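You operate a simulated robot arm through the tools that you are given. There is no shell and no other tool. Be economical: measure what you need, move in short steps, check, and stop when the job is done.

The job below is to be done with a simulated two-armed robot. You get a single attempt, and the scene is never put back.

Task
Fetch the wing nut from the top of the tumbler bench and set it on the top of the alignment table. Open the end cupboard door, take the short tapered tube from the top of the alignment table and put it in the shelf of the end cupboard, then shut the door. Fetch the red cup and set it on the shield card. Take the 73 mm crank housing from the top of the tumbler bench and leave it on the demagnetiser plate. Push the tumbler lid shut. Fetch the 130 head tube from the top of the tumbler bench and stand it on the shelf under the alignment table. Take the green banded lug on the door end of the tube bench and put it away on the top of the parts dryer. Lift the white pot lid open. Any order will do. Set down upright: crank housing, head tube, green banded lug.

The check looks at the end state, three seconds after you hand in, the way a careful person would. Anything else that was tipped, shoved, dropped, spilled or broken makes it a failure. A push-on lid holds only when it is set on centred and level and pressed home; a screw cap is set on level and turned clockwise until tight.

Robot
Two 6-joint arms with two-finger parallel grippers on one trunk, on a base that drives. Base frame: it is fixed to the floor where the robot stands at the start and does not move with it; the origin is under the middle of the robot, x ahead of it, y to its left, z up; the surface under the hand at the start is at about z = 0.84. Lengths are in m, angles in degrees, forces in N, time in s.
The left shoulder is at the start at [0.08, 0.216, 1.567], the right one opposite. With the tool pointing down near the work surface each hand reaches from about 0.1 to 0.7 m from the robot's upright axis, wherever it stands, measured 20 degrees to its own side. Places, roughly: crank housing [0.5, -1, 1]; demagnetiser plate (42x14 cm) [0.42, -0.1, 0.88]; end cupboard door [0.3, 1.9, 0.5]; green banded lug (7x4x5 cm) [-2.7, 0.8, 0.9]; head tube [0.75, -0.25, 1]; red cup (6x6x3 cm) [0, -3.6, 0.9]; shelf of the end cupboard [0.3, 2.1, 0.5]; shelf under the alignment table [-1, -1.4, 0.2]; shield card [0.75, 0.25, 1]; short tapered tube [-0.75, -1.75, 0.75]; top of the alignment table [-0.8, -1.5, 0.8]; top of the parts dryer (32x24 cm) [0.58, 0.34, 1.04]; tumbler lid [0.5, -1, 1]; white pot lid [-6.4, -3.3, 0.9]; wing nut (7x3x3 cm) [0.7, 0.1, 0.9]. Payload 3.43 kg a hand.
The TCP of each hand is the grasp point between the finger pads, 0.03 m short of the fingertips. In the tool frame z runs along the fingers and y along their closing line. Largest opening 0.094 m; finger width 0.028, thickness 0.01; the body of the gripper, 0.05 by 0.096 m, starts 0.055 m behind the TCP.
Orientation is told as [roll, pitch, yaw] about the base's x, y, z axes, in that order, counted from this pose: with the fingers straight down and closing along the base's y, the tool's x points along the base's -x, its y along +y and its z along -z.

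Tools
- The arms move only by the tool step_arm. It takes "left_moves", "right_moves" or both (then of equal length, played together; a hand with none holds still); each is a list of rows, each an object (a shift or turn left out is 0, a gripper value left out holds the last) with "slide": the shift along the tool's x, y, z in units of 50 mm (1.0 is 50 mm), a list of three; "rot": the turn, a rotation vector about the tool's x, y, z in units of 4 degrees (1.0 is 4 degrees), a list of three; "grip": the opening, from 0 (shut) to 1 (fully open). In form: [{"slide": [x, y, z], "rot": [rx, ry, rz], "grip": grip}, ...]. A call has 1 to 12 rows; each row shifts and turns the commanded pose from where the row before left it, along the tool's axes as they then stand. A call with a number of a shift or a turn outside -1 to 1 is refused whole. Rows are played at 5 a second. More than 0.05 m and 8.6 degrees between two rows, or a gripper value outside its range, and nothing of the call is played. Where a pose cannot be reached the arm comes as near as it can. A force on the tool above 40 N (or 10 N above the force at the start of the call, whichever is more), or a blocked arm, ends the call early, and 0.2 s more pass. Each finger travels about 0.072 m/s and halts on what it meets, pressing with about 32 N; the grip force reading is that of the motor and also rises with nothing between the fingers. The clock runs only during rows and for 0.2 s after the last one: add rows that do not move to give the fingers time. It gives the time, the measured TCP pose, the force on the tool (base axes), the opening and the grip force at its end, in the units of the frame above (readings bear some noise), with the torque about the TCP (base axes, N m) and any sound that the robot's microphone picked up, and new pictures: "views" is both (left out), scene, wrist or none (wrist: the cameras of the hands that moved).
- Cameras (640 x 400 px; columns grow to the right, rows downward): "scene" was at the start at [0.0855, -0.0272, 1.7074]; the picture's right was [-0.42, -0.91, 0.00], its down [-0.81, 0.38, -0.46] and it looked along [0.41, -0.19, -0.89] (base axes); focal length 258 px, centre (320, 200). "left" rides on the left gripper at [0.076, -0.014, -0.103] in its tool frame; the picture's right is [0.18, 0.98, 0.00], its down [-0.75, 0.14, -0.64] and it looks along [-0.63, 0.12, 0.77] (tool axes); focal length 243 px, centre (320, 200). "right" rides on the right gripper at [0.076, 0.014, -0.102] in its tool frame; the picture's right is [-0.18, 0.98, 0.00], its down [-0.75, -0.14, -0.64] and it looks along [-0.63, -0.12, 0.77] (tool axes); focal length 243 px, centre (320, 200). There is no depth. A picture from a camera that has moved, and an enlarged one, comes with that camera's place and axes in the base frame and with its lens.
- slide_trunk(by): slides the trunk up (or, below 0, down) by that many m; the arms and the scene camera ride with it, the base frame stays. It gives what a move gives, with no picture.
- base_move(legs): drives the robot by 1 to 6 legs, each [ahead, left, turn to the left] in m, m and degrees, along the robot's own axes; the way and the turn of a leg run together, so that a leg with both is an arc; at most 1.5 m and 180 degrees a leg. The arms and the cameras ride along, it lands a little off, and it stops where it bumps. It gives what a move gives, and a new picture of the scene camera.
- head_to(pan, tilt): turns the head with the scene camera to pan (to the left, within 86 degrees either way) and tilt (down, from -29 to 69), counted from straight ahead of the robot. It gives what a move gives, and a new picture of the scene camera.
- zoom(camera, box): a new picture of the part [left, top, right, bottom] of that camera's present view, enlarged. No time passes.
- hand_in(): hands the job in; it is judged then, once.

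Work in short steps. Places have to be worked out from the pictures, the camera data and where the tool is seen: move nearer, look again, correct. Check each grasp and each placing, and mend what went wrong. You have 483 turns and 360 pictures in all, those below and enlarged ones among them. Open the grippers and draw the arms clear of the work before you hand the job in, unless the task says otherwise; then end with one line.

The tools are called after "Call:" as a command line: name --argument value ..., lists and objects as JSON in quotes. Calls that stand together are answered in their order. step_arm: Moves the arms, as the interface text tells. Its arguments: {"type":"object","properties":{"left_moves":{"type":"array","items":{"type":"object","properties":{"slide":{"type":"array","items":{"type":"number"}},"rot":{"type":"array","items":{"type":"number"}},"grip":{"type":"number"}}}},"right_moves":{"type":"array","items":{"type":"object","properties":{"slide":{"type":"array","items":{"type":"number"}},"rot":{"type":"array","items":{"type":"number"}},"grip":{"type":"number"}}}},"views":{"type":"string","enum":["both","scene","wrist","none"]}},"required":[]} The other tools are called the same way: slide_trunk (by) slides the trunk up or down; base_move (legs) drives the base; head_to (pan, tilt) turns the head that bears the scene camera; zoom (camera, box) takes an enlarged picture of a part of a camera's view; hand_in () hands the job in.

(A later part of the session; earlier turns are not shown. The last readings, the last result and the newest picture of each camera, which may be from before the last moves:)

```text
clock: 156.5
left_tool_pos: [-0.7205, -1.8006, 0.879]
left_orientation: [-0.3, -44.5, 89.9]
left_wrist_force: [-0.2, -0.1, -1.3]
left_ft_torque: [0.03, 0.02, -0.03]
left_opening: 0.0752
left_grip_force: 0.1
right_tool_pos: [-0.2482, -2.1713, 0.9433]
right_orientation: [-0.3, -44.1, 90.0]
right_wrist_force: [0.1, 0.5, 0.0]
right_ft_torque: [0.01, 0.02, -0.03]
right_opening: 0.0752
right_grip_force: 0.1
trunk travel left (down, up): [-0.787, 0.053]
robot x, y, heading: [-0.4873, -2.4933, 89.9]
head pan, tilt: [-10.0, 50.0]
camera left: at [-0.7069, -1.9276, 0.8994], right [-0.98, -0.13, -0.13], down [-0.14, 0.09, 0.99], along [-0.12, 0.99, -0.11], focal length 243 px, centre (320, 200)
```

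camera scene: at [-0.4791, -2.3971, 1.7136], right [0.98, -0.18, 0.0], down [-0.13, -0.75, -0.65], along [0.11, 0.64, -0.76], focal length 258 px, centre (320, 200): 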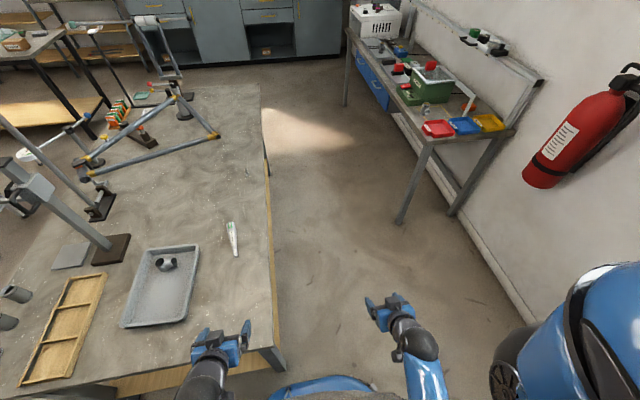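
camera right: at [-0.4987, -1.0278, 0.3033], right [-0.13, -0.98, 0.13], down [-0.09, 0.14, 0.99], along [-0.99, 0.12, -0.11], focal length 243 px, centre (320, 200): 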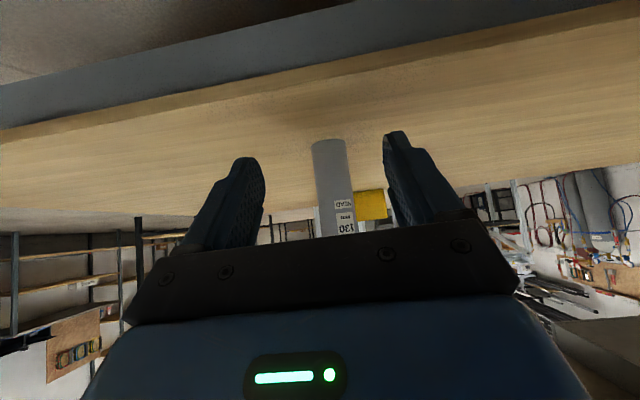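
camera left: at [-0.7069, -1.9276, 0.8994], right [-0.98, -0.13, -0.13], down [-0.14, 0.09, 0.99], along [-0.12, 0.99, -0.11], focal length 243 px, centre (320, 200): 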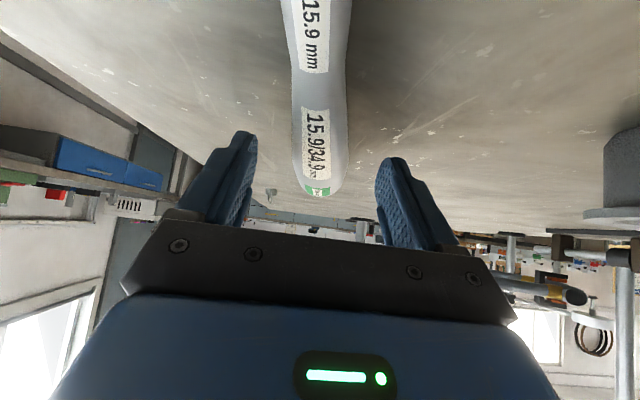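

Good alignment; a touch lower (3 mm), then close.

Call:
step_arm --left_moves '[{"slide": [0.04, 0, 0.045]}, {"grip": 0.4}, {"grip": 0.2}, {"grip": 0}, {"grip": 0}, {"grip": 0}, {"grip": 0}]' --views "none"

Call:
step_arm --left_moves '[{"slide": [-0.1, 0, -0.1]}, {"slide": [-0.2, 0, -0.2]}, {"slide": [-0.3, 0, -0.3]}]' --views "wrist"

```text
clock: 158.1
left_tool_pos: [-0.7204, -1.8012, 0.8761]
left_orientation: [-0.1, -44.4, 90.0]
left_wrist_force: [0.0, -0.7, 0.5]
left_ft_torque: [0.04, 0.0, -0.06]
left_opening: 0.0349
left_grip_force: 32.0
right_tool_pos: [-0.249, -2.1719, 0.9436]
right_orientation: [-0.2, -44.2, 90.0]
right_wrist_force: [-0.7, -0.3, -0.4]
right_ft_torque: [0.01, 0.0, -0.01]
right_opening: 0.0754
right_grip_force: 0.0
trunk travel left (down, up): [-0.787, 0.053]
robot x, y, heading: [-0.4895, -2.4957, 90.1]
head pan, tilt: [-10.0, 50.0]
```

```text
clock: 158.9
left_tool_pos: [-0.7211, -1.8004, 0.9201]
left_orientation: [-0.1, -44.4, 90.0]
left_wrist_force: [0.6, 0.0, -1.7]
left_ft_torque: [-0.01, -0.02, 0.0]
left_opening: 0.0349
left_grip_force: 32.3
right_tool_pos: [-0.2487, -2.1723, 0.9435]
right_orientation: [-0.2, -44.1, 90.0]
right_wrist_force: [0.4, -0.2, -0.5]
right_ft_torque: [0.01, 0.02, 0.03]
right_opening: 0.0755
right_grip_force: 0.0
trunk travel left (down, up): [-0.787, 0.053]
robot x, y, heading: [-0.4894, -2.498, 90.1]
head pan, tilt: [-10.0, 50.0]
camera left: at [-0.7077, -1.9275, 0.9399], right [-0.98, -0.13, -0.13], down [-0.14, 0.09, 0.99], along [-0.12, 0.99, -0.11], focal length 243 px, centre (320, 200)
```

left: 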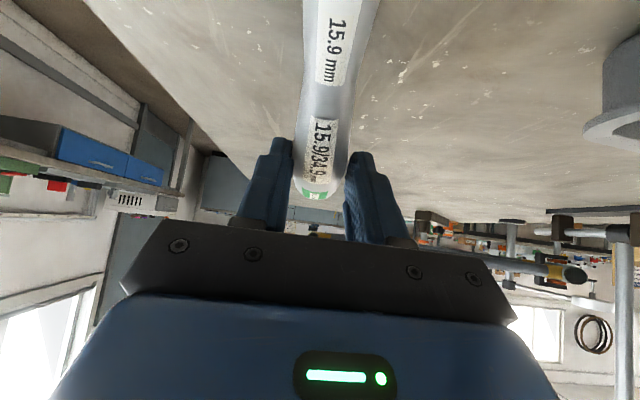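

Held. I lift and retract the left hand, then back away and turn to find the red cup to the south.

Call:
step_arm --left_moves '[{"slide": [-0.42, 0, -0.43]}, {"slide": [-0.42, 0, -0.43]}, {"slide": [0.656, 0, -0.64]}, {"slide": [0.656, 0, -0.64]}, {"slide": [0.656, 0, -0.64]}, {"slide": [0.656, 0, -0.64]}, {"slide": [0.656, 0, -0.64]}, {"slide": [0.656, 0, -0.64]}, {"slide": [0.656, 0, -0.64]}]' --views "none"

Call:
base_move --legs '[[-0.2, -0.35, 0], [0, 0, 170]]'

Call:
head_to --pan 0 --tilt 40

```text
clock: 160.9
left_tool_pos: [-0.7228, -2.1232, 0.9796]
left_orientation: [-0.1, -44.7, 90.1]
left_wrist_force: [0.4, 0.6, -0.5]
left_ft_torque: [-0.01, 0.01, 0.0]
left_opening: 0.0346
left_grip_force: 32.6
right_tool_pos: [-0.2489, -2.1737, 0.9441]
right_orientation: [-0.2, -44.2, 89.9]
right_wrist_force: [-0.1, -0.3, -0.1]
right_ft_torque: [0.01, -0.01, 0.02]
right_opening: 0.075
right_grip_force: 0.2
trunk travel left (down, up): [-0.787, 0.053]
robot x, y, heading: [-0.4901, -2.5031, 90.0]
head pan, tilt: [-10.0, 50.0]
```

```text
clock: 170.3
left_tool_pos: [0.0139, -3.1133, 0.9777]
left_orientation: [-0.1, -44.6, -100.7]
left_wrist_force: [0.2, 0.0, -1.1]
left_ft_torque: [0.01, 0.01, -0.04]
left_opening: 0.0341
left_grip_force: 32.2
right_tool_pos: [-0.4412, -2.9755, 0.9434]
right_orientation: [-0.2, -44.1, -100.7]
right_wrist_force: [-0.5, 0.8, -0.2]
right_ft_torque: [-0.01, 0.03, 0.02]
right_opening: 0.0754
right_grip_force: 0.1
trunk travel left (down, up): [-0.787, 0.053]
robot x, y, heading: [-0.1421, -2.7032, -100.7]
head pan, tilt: [-10.0, 50.0]
camera scene: at [-0.1787, -2.8024, 1.7132], right [-0.93, 0.36, 0.0], down [0.27, 0.72, -0.64], along [-0.23, -0.6, -0.77], focal length 258 px, centre (320, 200)
```

scene: 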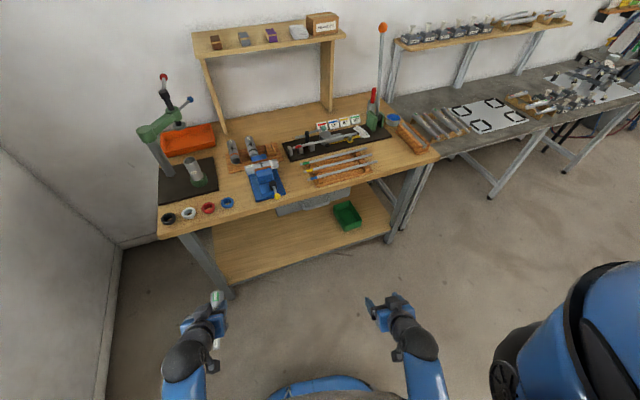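

```text
clock: 171.0
left_tool_pos: [0.0142, -3.1123, 0.9784]
left_orientation: [-0.2, -44.5, -100.7]
left_wrist_force: [0.0, 0.0, -1.0]
left_ft_torque: [-0.01, -0.01, 0.0]
left_opening: 0.0341
left_grip_force: 32.3
right_tool_pos: [-0.4417, -2.9759, 0.9432]
right_orientation: [-0.2, -44.1, -100.6]
right_wrist_force: [-0.8, -0.4, 0.6]
right_ft_torque: [0.03, -0.02, -0.01]
right_opening: 0.0751
right_grip_force: 0.0
trunk travel left (down, up): [-0.787, 0.053]
robot x, y, heading: [-0.1378, -2.6995, -100.9]
head pan, tilt: [0.0, 40.0]
camera scene: at [-0.1673, -2.8138, 1.7274], right [-0.98, 0.19, 0.0], down [0.12, 0.63, -0.77], along [-0.14, -0.75, -0.64], focal length 258 px, centre (320, 200)
```

scene: 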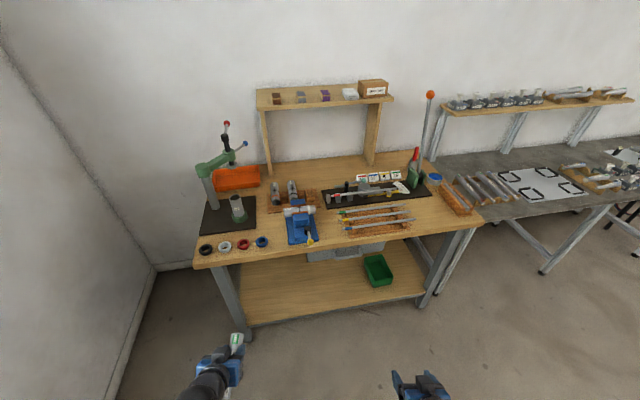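

The row of cups: black, white, red, blue. I zoom to see spacing.

Call:
zoom --camera "scene" --box '[190, 220, 290, 270]'

```text
6.40 times, centred on (240, 245) of scene
camera zoom: at [-0.1673, -2.8138, 1.7274], right [-0.98, 0.19, 0.0], down [0.12, 0.63, -0.77], along [-0.14, -0.75, -0.64], focal length 1652 px, centre (832, -88)
```

zoom: 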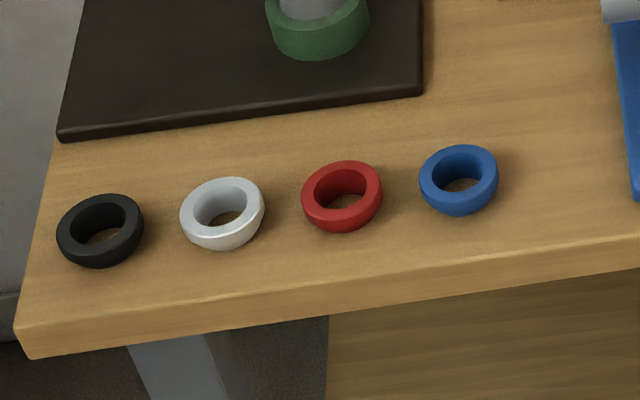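

Cup ring dia about 56 mm, spacing 81 mm; red centre about (0.0245, -3.596). I drive to face the bench squarely at about (0.265, -3.05).

Call:
base_move --legs '[[0, 0, 10.9], [0, 0.4, 0], [0.35, 0, 0]]'

Call:
head_to --pan -10 --tilt 55

```text
clock: 176.1
left_tool_pos: [0.4861, -3.4233, 0.9796]
left_orientation: [-0.3, -44.6, -90.1]
left_wrist_force: [0.2, 1.0, -0.5]
left_ft_torque: [0.01, -0.01, 0.0]
left_opening: 0.0339
left_grip_force: 32.0
right_tool_pos: [0.0122, -3.3711, 0.9443]
right_orientation: [-0.2, -44.2, -90.0]
right_wrist_force: [-0.2, -0.1, 0.1]
right_ft_torque: [0.0, -0.03, 0.0]
right_opening: 0.0752
right_grip_force: 0.1
trunk travel left (down, up): [-0.787, 0.053]
robot x, y, heading: [0.2554, -3.0468, -90.5]
head pan, tilt: [0.0, 40.0]
camera scene: at [0.2514, -3.1597, 1.7277], right [-1.0, 0.0, 0.0], down [0.0, 0.64, -0.77], along [0.0, -0.77, -0.64], focal length 258 px, centre (320, 200)
```

scene: 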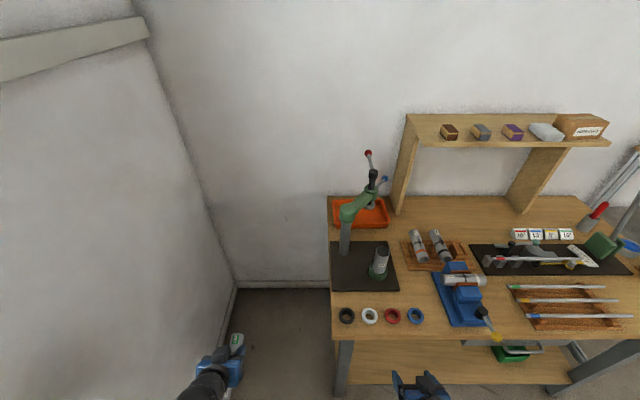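

```text
clock: 176.9
left_tool_pos: [0.4865, -3.4245, 0.979]
left_orientation: [-0.2, -44.3, -90.1]
left_wrist_force: [0.2, 0.8, -0.7]
left_ft_torque: [-0.02, 0.02, 0.0]
left_opening: 0.034
left_grip_force: 32.7
right_tool_pos: [0.0119, -3.3726, 0.9443]
right_orientation: [-0.2, -44.1, -90.0]
right_wrist_force: [0.1, 0.3, -0.4]
right_ft_torque: [0.02, -0.02, 0.0]
right_opening: 0.0753
right_grip_force: 0.1
trunk travel left (down, up): [-0.787, 0.053]
robot x, y, heading: [0.2556, -3.0457, -90.3]
head pan, tilt: [-10.0, 55.0]
camera scene: at [0.2389, -3.1496, 1.7067], right [-0.98, 0.18, 0.0], down [0.14, 0.81, -0.57], along [-0.1, -0.56, -0.82], focal length 258 px, centre (320, 200)
```

scene: 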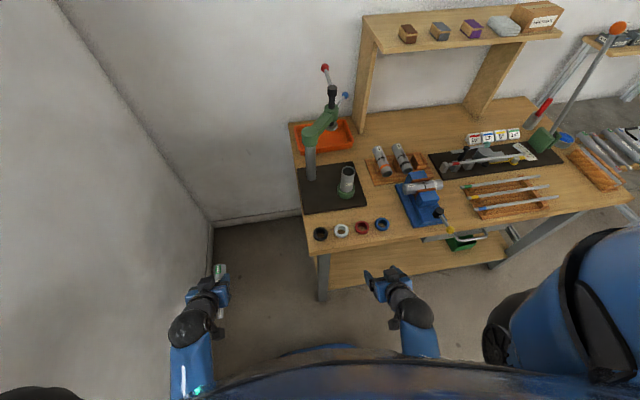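

I zoom for a finer fix on the red cup.

Call:
zoom --camera "scene" --box '[300, 200, 412, 270]'

```text
5.71 times, centred on (356, 235) of scene
camera zoom: at [0.2389, -3.1496, 1.7067], right [-0.98, 0.18, 0.0], down [0.14, 0.81, -0.57], along [-0.1, -0.56, -0.82], focal length 1475 px, centre (114, 0)
```

zoom: 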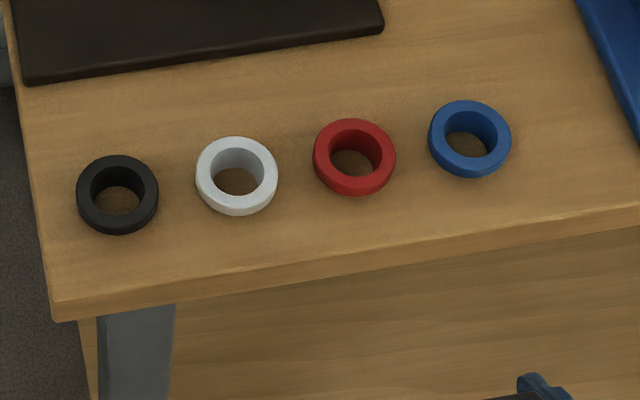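

Red centre about (0.005–0.01, -3.577). I advance the right hand at height and look through the wrist camera.

Call:
step_arm --right_moves '[{"slide": [-0.656, 0, 0.64], "grip": 0.73}, {"slide": [-0.656, 0, 0.64]}, {"slide": [-0.656, 0, 0.64]}]' --views "wrist"

```text
clock: 177.7
left_tool_pos: [0.4856, -3.4264, 0.9775]
left_orientation: [-0.2, -44.3, -90.2]
left_wrist_force: [-0.4, 0.8, -0.6]
left_ft_torque: [-0.01, 0.02, -0.01]
left_opening: 0.0338
left_grip_force: 32.3
right_tool_pos: [0.0124, -3.5126, 0.9425]
right_orientation: [-0.2, -43.8, -90.0]
right_wrist_force: [1.2, 0.3, 0.4]
right_ft_torque: [0.01, -0.03, 0.02]
right_opening: 0.0689
right_grip_force: 0.0
trunk travel left (down, up): [-0.787, 0.053]
robot x, y, heading: [0.2556, -3.0484, -90.2]
head pan, tilt: [-10.0, 55.0]
camera right: at [0.0269, -3.3876, 0.9643], right [0.98, -0.14, 0.12], down [-0.14, -0.1, 0.99], along [-0.12, -0.99, -0.11], focal length 243 px, centre (320, 200)
```

right: 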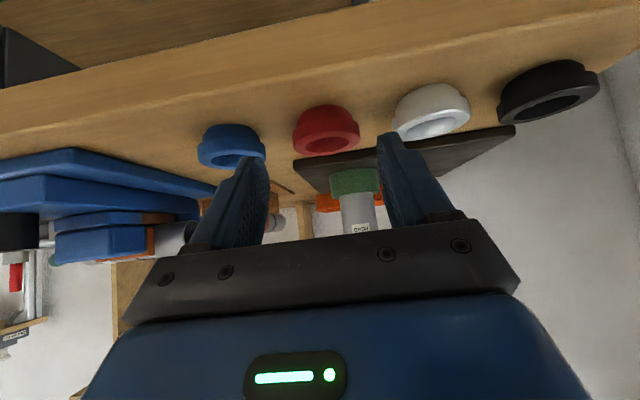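

Triangulating gives the red cup at about (0.0175, -3.556) with its rim near z≈0.905 – this bench is higher. I align, staying above.

Call:
step_arm --right_moves '[{"slide": [-0.46, 0.1, 0.45]}]' --views "both"

Call:
zoom --camera "right" --box '[200, 60, 460, 260]'

```text
clock: 178.1
left_tool_pos: [0.4851, -3.4242, 0.979]
left_orientation: [-0.2, -44.3, -90.0]
left_wrist_force: [-0.4, -1.2, -0.7]
left_ft_torque: [0.05, -0.01, -0.03]
left_opening: 0.034
left_grip_force: 31.9
right_tool_pos: [0.0159, -3.543, 0.9422]
right_orientation: [-0.3, -44.0, -90.0]
right_wrist_force: [0.5, 0.2, 0.1]
right_ft_torque: [0.0, 0.0, -0.02]
right_opening: 0.0687
right_grip_force: 0.2
trunk travel left (down, up): [-0.787, 0.053]
robot x, y, heading: [0.2513, -3.0454, -90.1]
head pan, tilt: [-10.0, 55.0]
camera scene: at [0.2388, -3.1507, 1.7066], right [-0.98, 0.18, 0.0], down [0.14, 0.81, -0.57], along [-0.1, -0.56, -0.82], focal length 258 px, centre (320, 200)
camera right: at [0.0313, -3.418, 0.9641], right [0.98, -0.14, 0.13], down [-0.14, -0.1, 0.99], along [-0.12, -0.99, -0.11], focal length 243 px, centre (320, 200)
```

scene: 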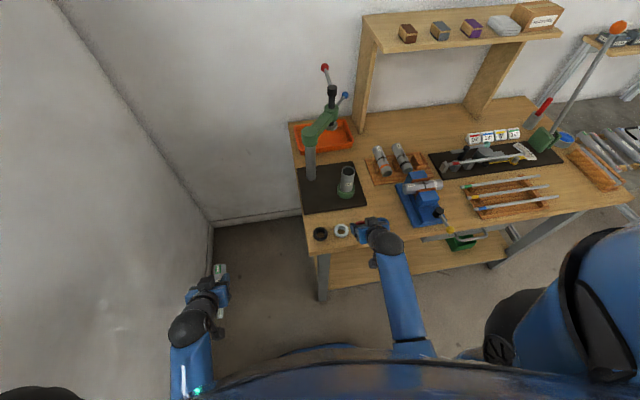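
right: 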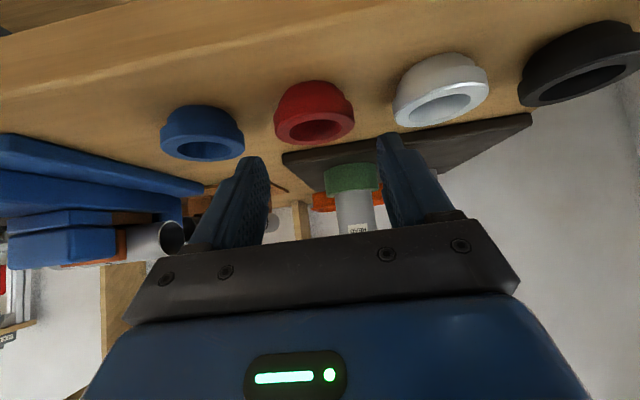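

```text
2.00 times, centred on (330, 160) of right
camera zoom: at [0.0313, -3.418, 0.9641], right [0.98, -0.14, 0.13], down [-0.14, -0.1, 0.99], along [-0.12, -0.99, -0.11], focal length 485 px, centre (300, 280)
```

zoom: 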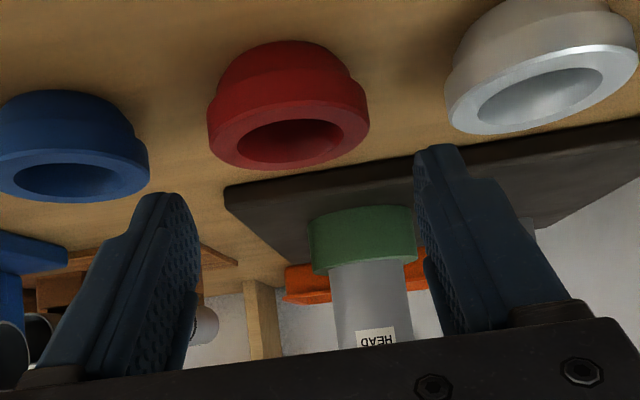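

Now fixed: cup at (0.017, -3.557), rim z≈0.905. I descend in two small rows to TCP 0.914.

Call:
step_arm --right_moves '[{"slide": [0.15, 0.02, 0.25]}, {"slide": [0.18, 0, 0.2]}]' --views "wrist"

Call:
zoom --camera "right" --box '[200, 60, 460, 260]'

```text
clock: 178.7
left_tool_pos: [0.4849, -3.4251, 0.9789]
left_orientation: [-0.3, -44.4, -90.1]
left_wrist_force: [-0.1, 0.0, -1.3]
left_ft_torque: [0.01, 0.0, -0.02]
left_opening: 0.0338
left_grip_force: 32.1
right_tool_pos: [0.0181, -3.5469, 0.9145]
right_orientation: [-0.2, -44.0, -90.0]
right_wrist_force: [-0.6, 0.2, 0.2]
right_ft_torque: [-0.02, 0.01, -0.05]
right_opening: 0.0686
right_grip_force: 0.1
trunk travel left (down, up): [-0.787, 0.053]
robot x, y, heading: [0.252, -3.0476, -90.2]
head pan, tilt: [-10.0, 55.0]
camera right: at [0.0326, -3.4215, 0.9362], right [0.98, -0.13, 0.13], down [-0.14, -0.1, 0.99], along [-0.12, -0.99, -0.11], focal length 243 px, centre (320, 200)
```

right: 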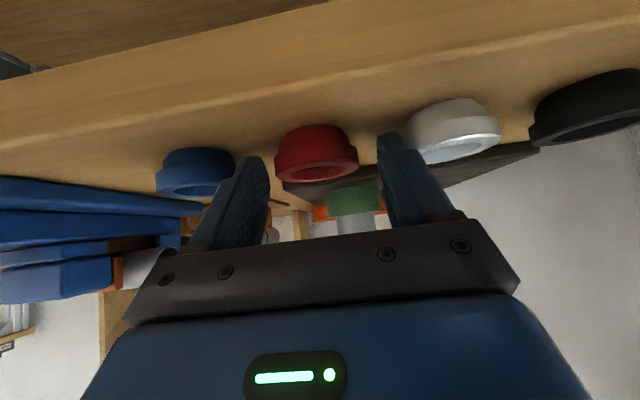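

```text
2.00 times, centred on (330, 160) of right
camera zoom: at [0.0326, -3.4215, 0.9362], right [0.98, -0.13, 0.13], down [-0.14, -0.1, 0.99], along [-0.12, -0.99, -0.11], focal length 485 px, centre (300, 280)
```

zoom: 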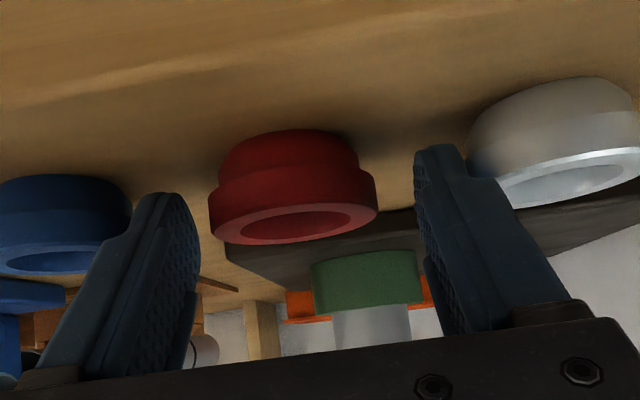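

Rim centre is ~17 mm along the pads, well placed. Closing.

Call:
step_arm --right_moves '[{"slide": [0.02, 0, 0.04]}, {"grip": 0.5}, {"grip": 0.3}, {"grip": 0}, {"grip": 0}, {"grip": 0}]' --views "none"

Call:
step_arm --right_moves '[{"slide": [-0.1, 0, -0.1]}, {"slide": [-0.2, 0, -0.2]}, {"slide": [-0.3, 0, -0.3]}]' --views "wrist"

```text
clock: 180.1
left_tool_pos: [0.4858, -3.4247, 0.9787]
left_orientation: [-0.1, -44.4, -90.0]
left_wrist_force: [0.3, -0.1, -1.2]
left_ft_torque: [0.01, 0.0, -0.01]
left_opening: 0.0341
left_grip_force: 31.9
right_tool_pos: [0.018, -3.5476, 0.9142]
right_orientation: [-0.2, -44.0, -89.9]
right_wrist_force: [-0.1, 0.1, -0.2]
right_ft_torque: [-0.01, 0.02, 0.0]
right_opening: 0.0493
right_grip_force: 32.2
trunk travel left (down, up): [-0.787, 0.053]
robot x, y, heading: [0.2544, -3.0496, -90.3]
head pan, tilt: [-10.0, 55.0]
```

```text
clock: 180.9
left_tool_pos: [0.4865, -3.4255, 0.9774]
left_orientation: [-0.1, -44.4, -89.9]
left_wrist_force: [0.3, -0.3, -0.5]
left_ft_torque: [-0.02, 0.01, -0.02]
left_opening: 0.0339
left_grip_force: 31.7
right_tool_pos: [0.0168, -3.5482, 0.9548]
right_orientation: [-0.2, -44.1, -89.9]
right_wrist_force: [-0.2, 0.0, -0.1]
right_ft_torque: [0.01, 0.0, 0.01]
right_opening: 0.0492
right_grip_force: 32.1
trunk travel left (down, up): [-0.787, 0.053]
robot x, y, heading: [0.2554, -3.0515, -90.0]
head pan, tilt: [-10.0, 55.0]
camera right: at [0.0327, -3.4228, 0.9763], right [0.98, -0.13, 0.13], down [-0.14, -0.1, 0.99], along [-0.12, -0.99, -0.11], focal length 243 px, centre (320, 200)
```

right: 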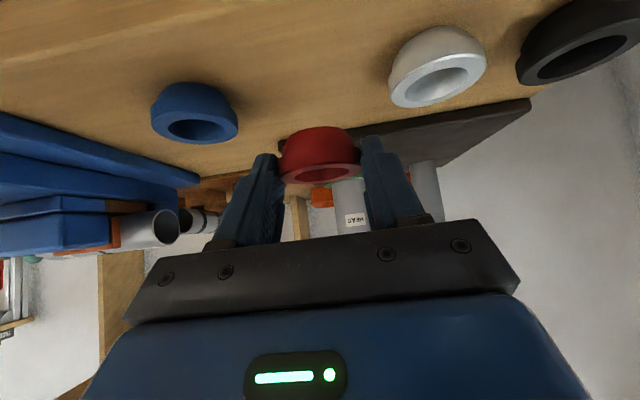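

Red cup held, neighbours untouched. I lift, retract, and drive back north to the front of the dryer.

Call:
step_arm --right_moves '[{"slide": [-0.35, 0, -0.36]}, {"slide": [-0.35, 0, -0.36]}, {"slide": [0.656, 0, -0.64]}, {"slide": [0.656, 0, -0.64]}, {"slide": [0.656, 0, -0.64]}, {"slide": [0.656, 0, -0.64]}]' --views "none"

Call:
base_move --legs '[[-0.5, 0, 0], [0, -0.45, 0], [0, 0, 180], [1.5, 0, 0], [1.45, 0, 0], [0, 0.15, 0]]'

```text
clock: 182.3
left_tool_pos: [0.4873, -3.4244, 0.9781]
left_orientation: [-0.2, -44.5, -90.0]
left_wrist_force: [0.3, 0.3, -1.1]
left_ft_torque: [0.0, 0.03, 0.0]
left_opening: 0.034
left_grip_force: 31.8
right_tool_pos: [0.0178, -3.3634, 1.0084]
right_orientation: [-0.3, -44.2, -90.0]
right_wrist_force: [-0.1, 0.5, 0.4]
right_ft_torque: [0.02, 0.04, -0.02]
right_opening: 0.0489
right_grip_force: 31.9
trunk travel left (down, up): [-0.787, 0.053]
robot x, y, heading: [0.2522, -3.0481, -90.1]
head pan, tilt: [-10.0, 55.0]
```

```text
clock: 209.6
left_tool_pos: [-0.5923, 0.7613, 0.9775]
left_orientation: [0.1, -44.4, 90.6]
left_wrist_force: [0.2, 0.3, -0.6]
left_ft_torque: [-0.01, 0.02, -0.03]
left_opening: 0.0339
left_grip_force: 32.5
right_tool_pos: [-0.1218, 0.7071, 1.0061]
right_orientation: [0.0, -44.0, 90.7]
right_wrist_force: [0.4, -0.1, -0.2]
right_ft_torque: [0.01, 0.03, 0.01]
right_opening: 0.0488
right_grip_force: 32.1
trunk travel left (down, up): [-0.787, 0.053]
robot x, y, heading: [-0.358, 0.3866, 90.7]
head pan, tilt: [-10.0, 55.0]
camera scene: at [-0.3432, 0.4897, 1.7066], right [0.99, -0.16, 0.0], down [-0.13, -0.81, -0.57], along [0.09, 0.57, -0.82], focal length 258 px, centre (320, 200)
```

scene: 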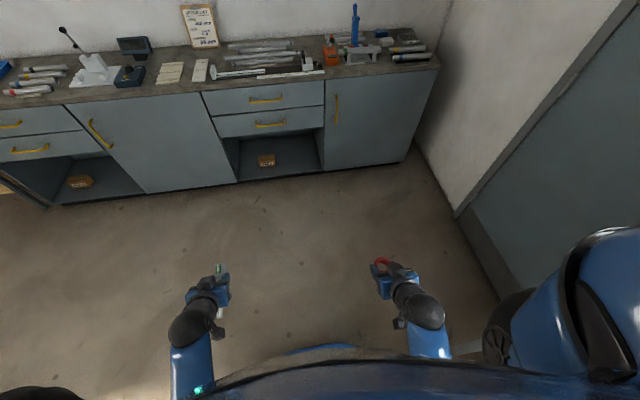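

Both items still held. I turn to face the dryer and look.

Call:
base_move --legs '[[0.17, 0, 0], [0, 0, -90.7]]'

Call:
slide_trunk --by 0.05

Call:
base_move --legs '[[0.2, 0, 0]]'

```text
clock: 214.9
left_tool_pos: [0.0185, 0.7875, 0.9784]
left_orientation: [-0.2, -44.4, -0.4]
left_wrist_force: [-0.2, 0.1, -1.7]
left_ft_torque: [-0.01, -0.02, 0.03]
left_opening: 0.034
left_grip_force: 31.5
right_tool_pos: [-0.0432, 0.3204, 1.0078]
right_orientation: [-0.2, -44.0, -0.1]
right_wrist_force: [0.4, 0.1, -1.1]
right_ft_torque: [-0.01, 0.01, -0.02]
right_opening: 0.0491
right_grip_force: 32.2
trunk travel left (down, up): [-0.787, 0.053]
robot x, y, heading: [-0.3607, 0.5588, -0.4]
head pan, tilt: [-10.0, 55.0]
camera scene: at [-0.2599, 0.5449, 1.7067], right [-0.18, -0.98, 0.0], down [-0.81, 0.15, -0.57], along [0.56, -0.1, -0.82], focal length 258 px, centre (320, 200)
```

scene: 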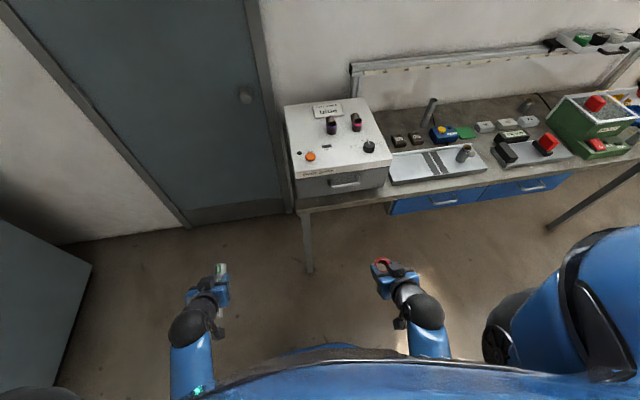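

```text
clock: 215.8
left_tool_pos: [0.0192, 0.7868, 1.029]
left_orientation: [-0.2, -44.3, -0.3]
left_wrist_force: [-0.2, -0.1, -1.1]
left_ft_torque: [0.03, 0.01, -0.02]
left_opening: 0.0341
left_grip_force: 31.8
right_tool_pos: [-0.0432, 0.3198, 1.0578]
right_orientation: [-0.3, -44.0, -0.2]
right_wrist_force: [-0.3, 0.0, -0.3]
right_ft_torque: [0.0, 0.02, 0.0]
right_opening: 0.049
right_grip_force: 32.3
trunk travel left (down, up): [-0.837, 0.003]
robot x, y, heading: [-0.3591, 0.5581, -0.5]
head pan, tilt: [-10.0, 55.0]
```

```text
clock: 217.4
left_tool_pos: [0.213, 0.7871, 1.0295]
left_orientation: [-0.2, -44.6, -0.3]
left_wrist_force: [-0.2, -0.7, -0.5]
left_ft_torque: [0.02, -0.01, 0.01]
left_opening: 0.0341
left_grip_force: 32.0
right_tool_pos: [0.1514, 0.3176, 1.0583]
right_orientation: [-0.3, -44.2, -0.2]
right_wrist_force: [0.1, 0.0, -0.1]
right_ft_torque: [0.01, -0.02, 0.0]
right_opening: 0.049
right_grip_force: 31.8
trunk travel left (down, up): [-0.837, 0.003]
robot x, y, heading: [-0.1607, 0.5572, -0.0]
head pan, tilt: [-10.0, 55.0]
camera scene: at [-0.0672, 0.5437, 1.7572], right [-0.18, -0.98, 0.0], down [-0.8, 0.15, -0.58], along [0.57, -0.1, -0.82], focal length 258 px, centre (320, 200)
```

scene: 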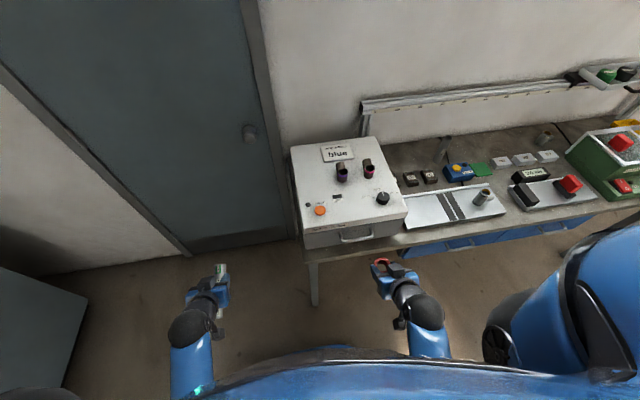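

I test raising the right hand by 0.08 before approaching over the dryer, and zoom in on the card.

Call:
step_arm --right_moves '[{"slide": [-0.56, 0, -0.57]}, {"slide": [-0.56, 0, -0.57]}]' --views "none"

Call:
zoom --camera "scene" --box '[280, 130, 424, 220]'

```text
clock: 218.1
left_tool_pos: [0.2158, 0.7873, 1.0281]
left_orientation: [-0.2, -44.6, -0.2]
left_wrist_force: [0.5, -0.1, -1.0]
left_ft_torque: [0.01, 0.04, -0.03]
left_opening: 0.034
left_grip_force: 32.2
right_tool_pos: [0.1641, 0.318, 1.1118]
right_orientation: [-0.2, -44.1, 0.0]
right_wrist_force: [-1.0, -0.6, -0.1]
right_ft_torque: [-0.05, -0.01, 0.02]
right_opening: 0.049
right_grip_force: 32.7
right hand out of reach, approached as far as the arm can: row 2
trunk travel left (down, up): [-0.837, 0.003]
robot x, y, heading: [-0.1597, 0.5577, -0.4]
head pan, tilt: [-10.0, 55.0]
```

```text
4.44 times, centred on (352, 175) of scene
camera zoom: at [-0.063, 0.5437, 1.7569], right [-0.18, -0.98, 0.0], down [-0.81, 0.15, -0.57], along [0.57, -0.1, -0.82], focal length 1147 px, centre (178, 311)
```

zoom: 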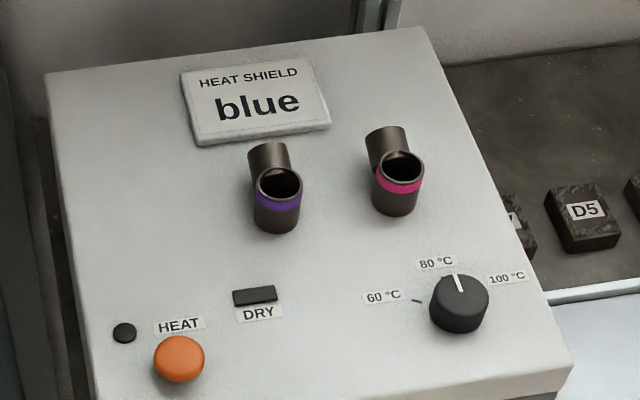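

The card is centred at about (0.642, 0.35); lugs about 7 cm tall stand in front of it. I'll come in to the right of the pink lug (y≈0.17), then slide left behind the lugs. First position the base.

Call:
base_move --legs '[[0, -0.12, 0], [0.15, 0, 0]]'

Call:
step_arm --right_moves '[{"slide": [0, -0.5, 0]}]' --views "both"

```text
clock: 220.3
left_tool_pos: [0.3619, 0.6643, 1.03]
left_orientation: [0.0, -44.6, -0.2]
left_wrist_force: [0.0, -0.4, 0.0]
left_ft_torque: [0.03, 0.02, -0.02]
left_opening: 0.0341
left_grip_force: 32.4
right_tool_pos: [0.3114, 0.195, 1.1108]
right_orientation: [0.0, -44.2, -0.1]
right_wrist_force: [-0.2, 0.3, -0.9]
right_ft_torque: [0.03, -0.02, 0.0]
right_opening: 0.0491
right_grip_force: 31.9
trunk travel left (down, up): [-0.837, 0.003]
robot x, y, heading: [-0.0119, 0.4384, 0.1]
head pan, tilt: [-10.0, 55.0]
camera scene: at [0.0826, 0.4194, 1.7571], right [-0.18, -0.98, 0.0], down [-0.8, 0.15, -0.58], along [0.57, -0.1, -0.82], focal length 258 px, centre (320, 200)
```

scene: 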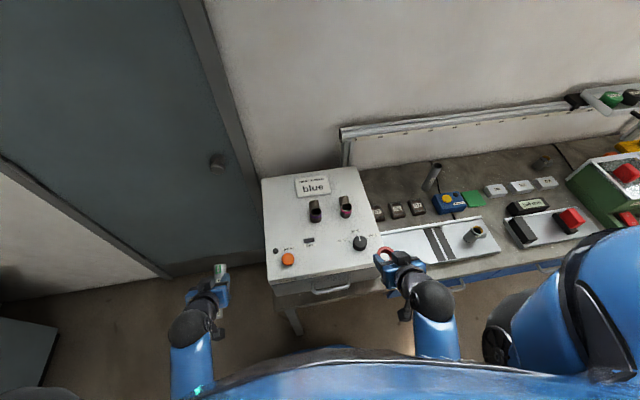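

```text
clock: 220.8
left_tool_pos: [0.3652, 0.667, 1.0277]
left_orientation: [-0.2, -44.4, -0.1]
left_wrist_force: [0.4, 0.3, -1.7]
left_ft_torque: [-0.02, 0.0, 0.02]
left_opening: 0.0342
left_grip_force: 32.0
right_tool_pos: [0.3125, 0.2155, 1.1052]
right_orientation: [0.1, -43.3, 9.7]
right_wrist_force: [-0.5, -0.2, -0.5]
right_ft_torque: [0.04, 0.04, 0.03]
right_opening: 0.0491
right_grip_force: 32.1
trunk travel left (down, up): [-0.837, 0.003]
robot x, y, heading: [-0.0118, 0.4334, -0.4]
head pan, tilt: [-10.0, 55.0]
stopped in row 1 (right hand): the arm was blocked; the commanded pose is now the measured one
camera scene: at [0.0853, 0.4226, 1.7567], right [-0.18, -0.98, 0.0], down [-0.81, 0.15, -0.58], along [0.57, -0.1, -0.82], focal length 258 px, centre (320, 200)
camera right: at [0.1864, 0.2077, 1.1292], right [-0.04, 0.99, 0.13], down [0.13, -0.12, 0.98], along [0.99, 0.05, -0.13], focal length 243 px, centre (320, 200)
```

scene: 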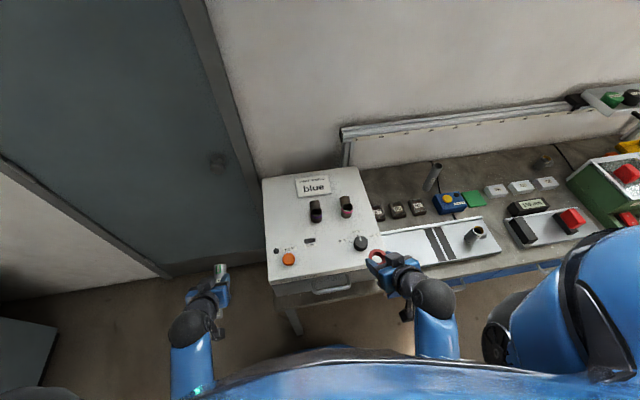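
right: 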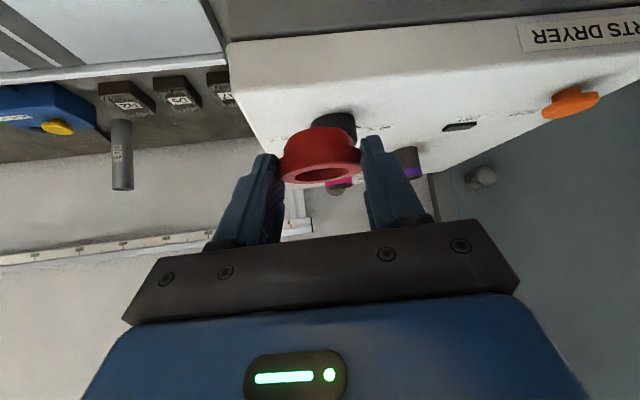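

The arm balked at this folded pose and yawed 10°. I move out a little, turn the yaw back, and check.

Call:
step_arm --right_moves '[{"slide": [-0.3, 0, 0.3]}, {"rot": [0.85, 0, 0.87]}, {"rot": [0.85, 0, 0.87]}, {"slide": [0, -0.4, 0]}, {"slide": [0, -0.4, 0]}]' --views "wrist"

```text
clock: 222.0
left_tool_pos: [0.3666, 0.6671, 1.0289]
left_orientation: [-0.2, -44.3, -0.1]
left_wrist_force: [0.2, -0.3, -1.2]
left_ft_torque: [-0.01, 0.0, -0.05]
left_opening: 0.0339
left_grip_force: 32.6
right_tool_pos: [0.3372, 0.1864, 1.1052]
right_orientation: [0.0, -42.9, 1.4]
right_wrist_force: [0.3, -0.1, -0.3]
right_ft_torque: [0.0, 0.04, 0.02]
right_opening: 0.049
right_grip_force: 32.0
trunk travel left (down, up): [-0.837, 0.003]
robot x, y, heading: [-0.0132, 0.4348, 0.0]
head pan, tilt: [-10.0, 55.0]
camera right: at [0.2111, 0.1968, 1.1284], right [0.11, 0.99, 0.13], down [0.12, -0.14, 0.98], along [0.99, -0.1, -0.13], focal length 243 px, centre (320, 200)
```

right: 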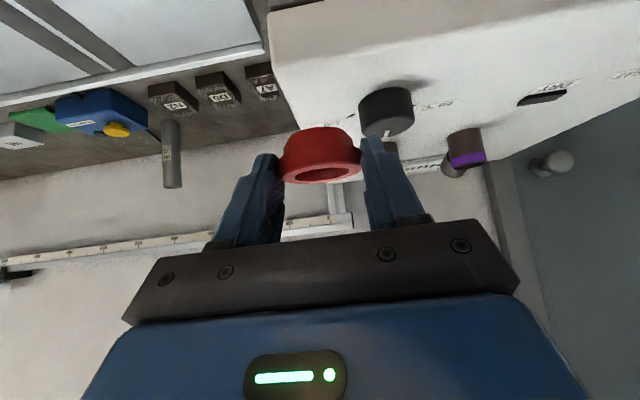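

Back to nearly square. I go forward at y≈0.18 with a little upward motion.

Call:
step_arm --right_moves '[{"slide": [-0.1, -0.2, -0.05]}, {"slide": [-0.7, 0, 0.55]}, {"slide": [-0.7, 0, 0.55]}, {"slide": [-0.7, 0, 0.55]}, {"slide": [-0.7, 0, 0.55]}]' --views "both"

```text
clock: 223.2
left_tool_pos: [0.3673, 0.667, 1.0266]
left_orientation: [-0.2, -44.2, -0.1]
left_wrist_force: [-0.2, -0.2, -1.1]
left_ft_torque: [0.0, 0.0, 0.01]
left_opening: 0.0338
left_grip_force: 32.2
right_tool_pos: [0.5171, 0.1693, 1.1238]
right_orientation: [-0.1, -43.1, -0.1]
right_wrist_force: [0.4, 0.0, 0.1]
right_ft_torque: [0.03, -0.02, 0.0]
right_opening: 0.0492
right_grip_force: 31.8
trunk travel left (down, up): [-0.837, 0.003]
robot x, y, heading: [-0.0115, 0.4355, -0.1]
head pan, tilt: [-10.0, 55.0]
camera scene: at [0.0911, 0.4228, 1.7565], right [-0.18, -0.98, 0.0], down [-0.81, 0.15, -0.57], along [0.56, -0.1, -0.82], focal length 258 px, centre (320, 200)
camera right: at [0.3913, 0.1829, 1.1485], right [0.14, 0.98, 0.13], down [0.11, -0.14, 0.98], along [0.98, -0.12, -0.13], focal length 243 px, centre (320, 200)
```

scene: 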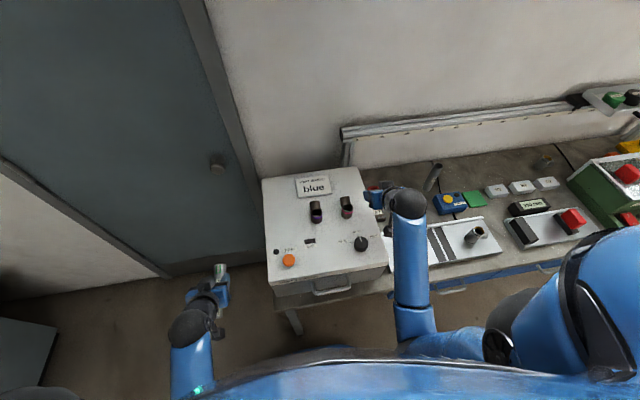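
right: 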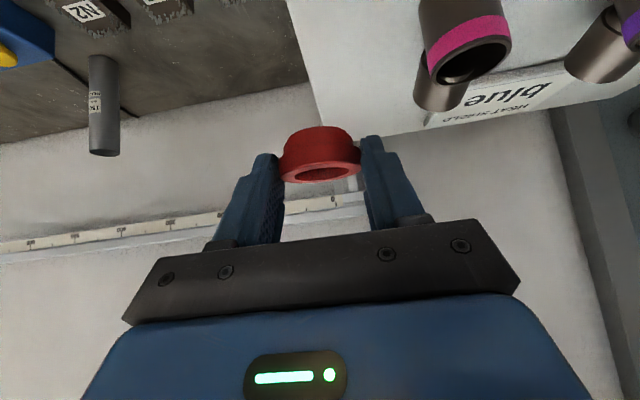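

I continue forward to x≈0.635, then raise a bit more before sliding left.

Call:
step_arm --right_moves '[{"slide": [-0.7, 0, 0.55]}, {"slide": [-0.7, 0, 0.55]}, {"slide": [-0.5, 0, 0.4]}, {"slide": [-0.2, 0, -0.2]}]' --views "wrist"

```text
clock: 224.2
left_tool_pos: [0.3643, 0.6678, 1.0279]
left_orientation: [-0.2, -44.4, -0.1]
left_wrist_force: [-0.4, 0.7, -1.1]
left_ft_torque: [-0.02, 0.0, 0.0]
left_opening: 0.034
left_grip_force: 31.7
right_tool_pos: [0.6346, 0.1684, 1.1518]
right_orientation: [0.0, -43.2, 0.0]
right_wrist_force: [-0.1, -0.5, -1.2]
right_ft_torque: [-0.01, -0.02, 0.02]
right_opening: 0.0491
right_grip_force: 31.7
trunk travel left (down, up): [-0.837, 0.003]
robot x, y, heading: [-0.0134, 0.4351, -0.1]
head pan, tilt: [-10.0, 55.0]
camera right: at [0.509, 0.1819, 1.1745], right [0.13, 0.98, 0.13], down [0.11, -0.14, 0.98], along [0.98, -0.12, -0.13], focal length 243 px, centre (320, 200)
```

right: 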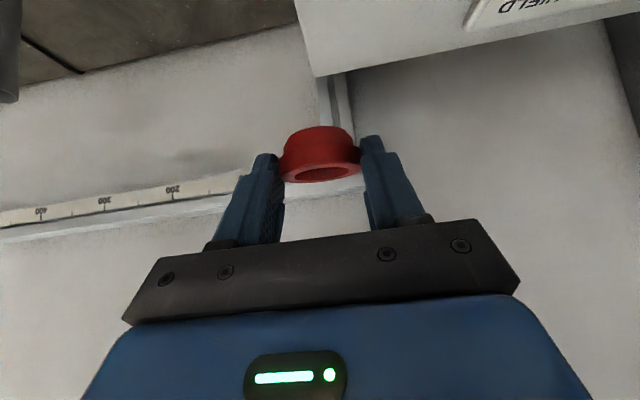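

Height 1.15 is good. I slide left 0.18 to be over the card.

Call:
step_arm --right_moves '[{"slide": [0, 0.9, 0]}, {"slide": [0, 0.9, 0]}, {"slide": [0, 0.9, 0]}, {"slide": [0, 0.9, 0]}]' --views "both"

Call:
zoom --camera "scene" --box '[260, 150, 404, 240]'

```text
clock: 225.2
left_tool_pos: [0.367, 0.6676, 1.0269]
left_orientation: [-0.3, -44.3, -0.2]
left_wrist_force: [-0.6, -0.5, -0.5]
left_ft_torque: [-0.01, -0.01, 0.0]
left_opening: 0.0339
left_grip_force: 31.9
right_tool_pos: [0.6348, 0.3491, 1.1501]
right_orientation: [-0.1, -43.1, 0.0]
right_wrist_force: [-0.1, 0.2, -0.9]
right_ft_torque: [0.04, 0.02, 0.01]
right_opening: 0.0492
right_grip_force: 31.8
trunk travel left (down, up): [-0.837, 0.003]
robot x, y, heading: [-0.0121, 0.4333, 0.1]
head pan, tilt: [-10.0, 55.0]
camera scene: at [0.0892, 0.4242, 1.7567], right [-0.18, -0.98, 0.0], down [-0.81, 0.15, -0.57], along [0.56, -0.1, -0.82], focal length 258 px, centre (320, 200)
camera right: at [0.5105, 0.363, 1.1739], right [0.14, 0.98, 0.13], down [0.11, -0.14, 0.98], along [0.98, -0.12, -0.13], focal length 243 px, centre (320, 200)
```

scene: 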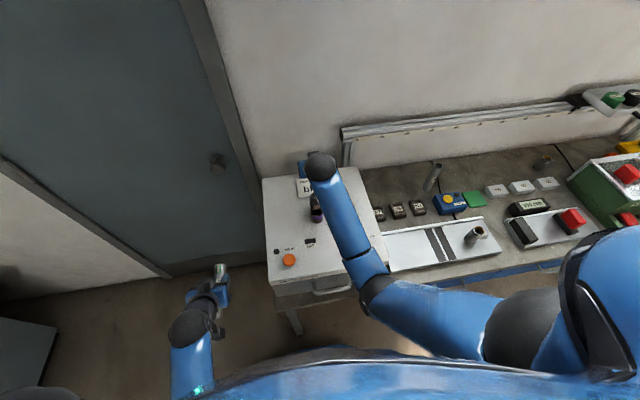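
right: 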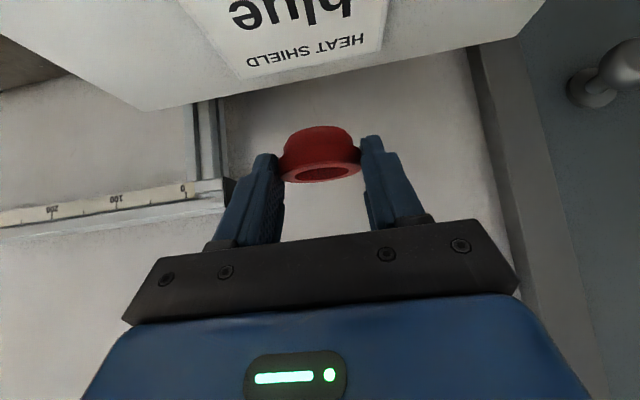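

```text
4.44 times, centred on (332, 195) of scene
camera zoom: at [0.0892, 0.4242, 1.7567], right [-0.18, -0.98, 0.0], down [-0.81, 0.15, -0.57], along [0.56, -0.1, -0.82], focal length 1147 px, centre (267, 222)
```

zoom: 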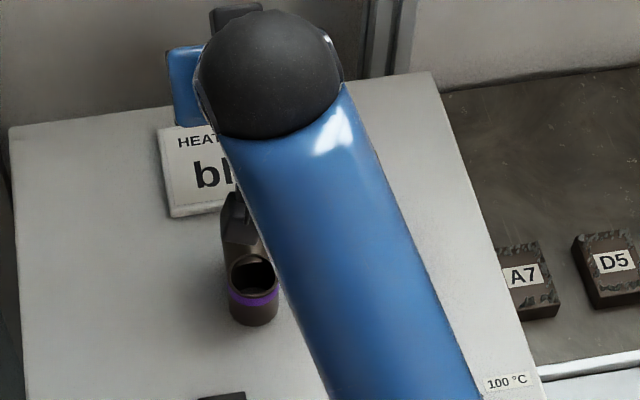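

I check whether a camera body juts out below the tilted hand, by zooming at the left hand.

Call:
zoom --camera "scene" --box '[160, 250, 256, 350]'

```text
4.00 times, centred on (208, 300) of scene
camera zoom: at [0.0892, 0.4242, 1.7567], right [-0.18, -0.98, 0.0], down [-0.81, 0.15, -0.57], along [0.56, -0.1, -0.82], focal length 1032 px, centre (768, -200)
```

zoom: 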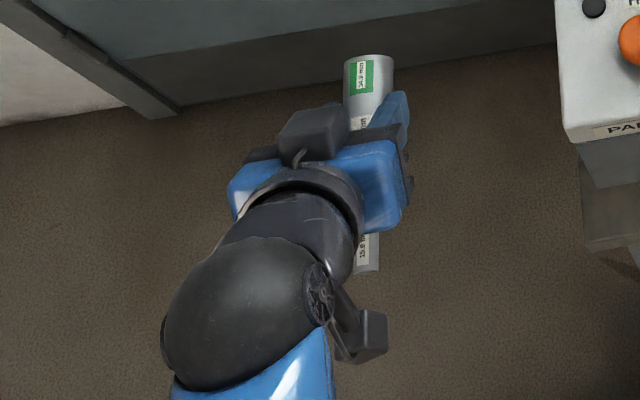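

A camera box rides under the wrist and would come down onto the purple lug. I yaw the hand by −35° about the vertical (the cup is round) so the camera passes left of that lug.

Call:
step_arm --right_moves '[{"rot": [0.85, 0, 0.91]}, {"rot": [0.85, 0, 0.91]}, {"rot": [0.85, 0, 0.91]}, {"rot": [0.85, 0, 0.91]}, {"rot": [0.85, 0, 0.91]}, {"rot": [0.85, 0, 0.91]}, {"rot": [0.85, 0, 0.91]}]' --views "both"

```text
clock: 226.8
left_tool_pos: [0.3676, 0.6672, 1.0262]
left_orientation: [-0.1, -44.3, -0.1]
left_wrist_force: [0.1, 0.3, -0.5]
left_ft_torque: [0.0, -0.01, 0.02]
left_opening: 0.0339
left_grip_force: 32.1
right_tool_pos: [0.6359, 0.3485, 1.1508]
right_orientation: [0.0, -43.2, -35.0]
right_wrist_force: [0.2, 1.1, 0.1]
right_ft_torque: [-0.01, 0.01, 0.0]
right_opening: 0.0491
right_grip_force: 31.7
trunk travel left (down, up): [-0.837, 0.003]
robot x, y, heading: [-0.0102, 0.4355, -0.4]
head pan, tilt: [-10.0, 55.0]
camera scene: at [0.089, 0.4231, 1.7567], right [-0.18, -0.98, 0.0], down [-0.81, 0.15, -0.57], along [0.56, -0.1, -0.82], focal length 258 px, centre (320, 200)
camera right: at [0.5416, 0.4318, 1.1737], right [0.67, 0.73, 0.13], down [0.01, -0.18, 0.98], along [0.74, -0.66, -0.13], focal length 243 px, centre (320, 200)
```

scene: 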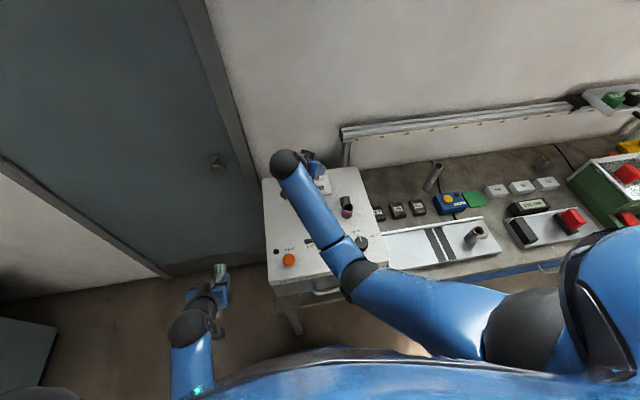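
right: 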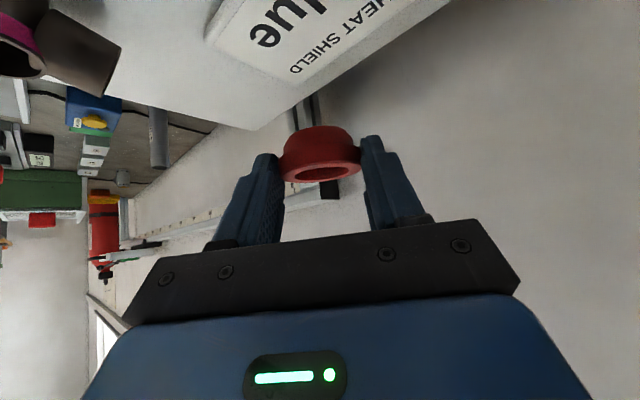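

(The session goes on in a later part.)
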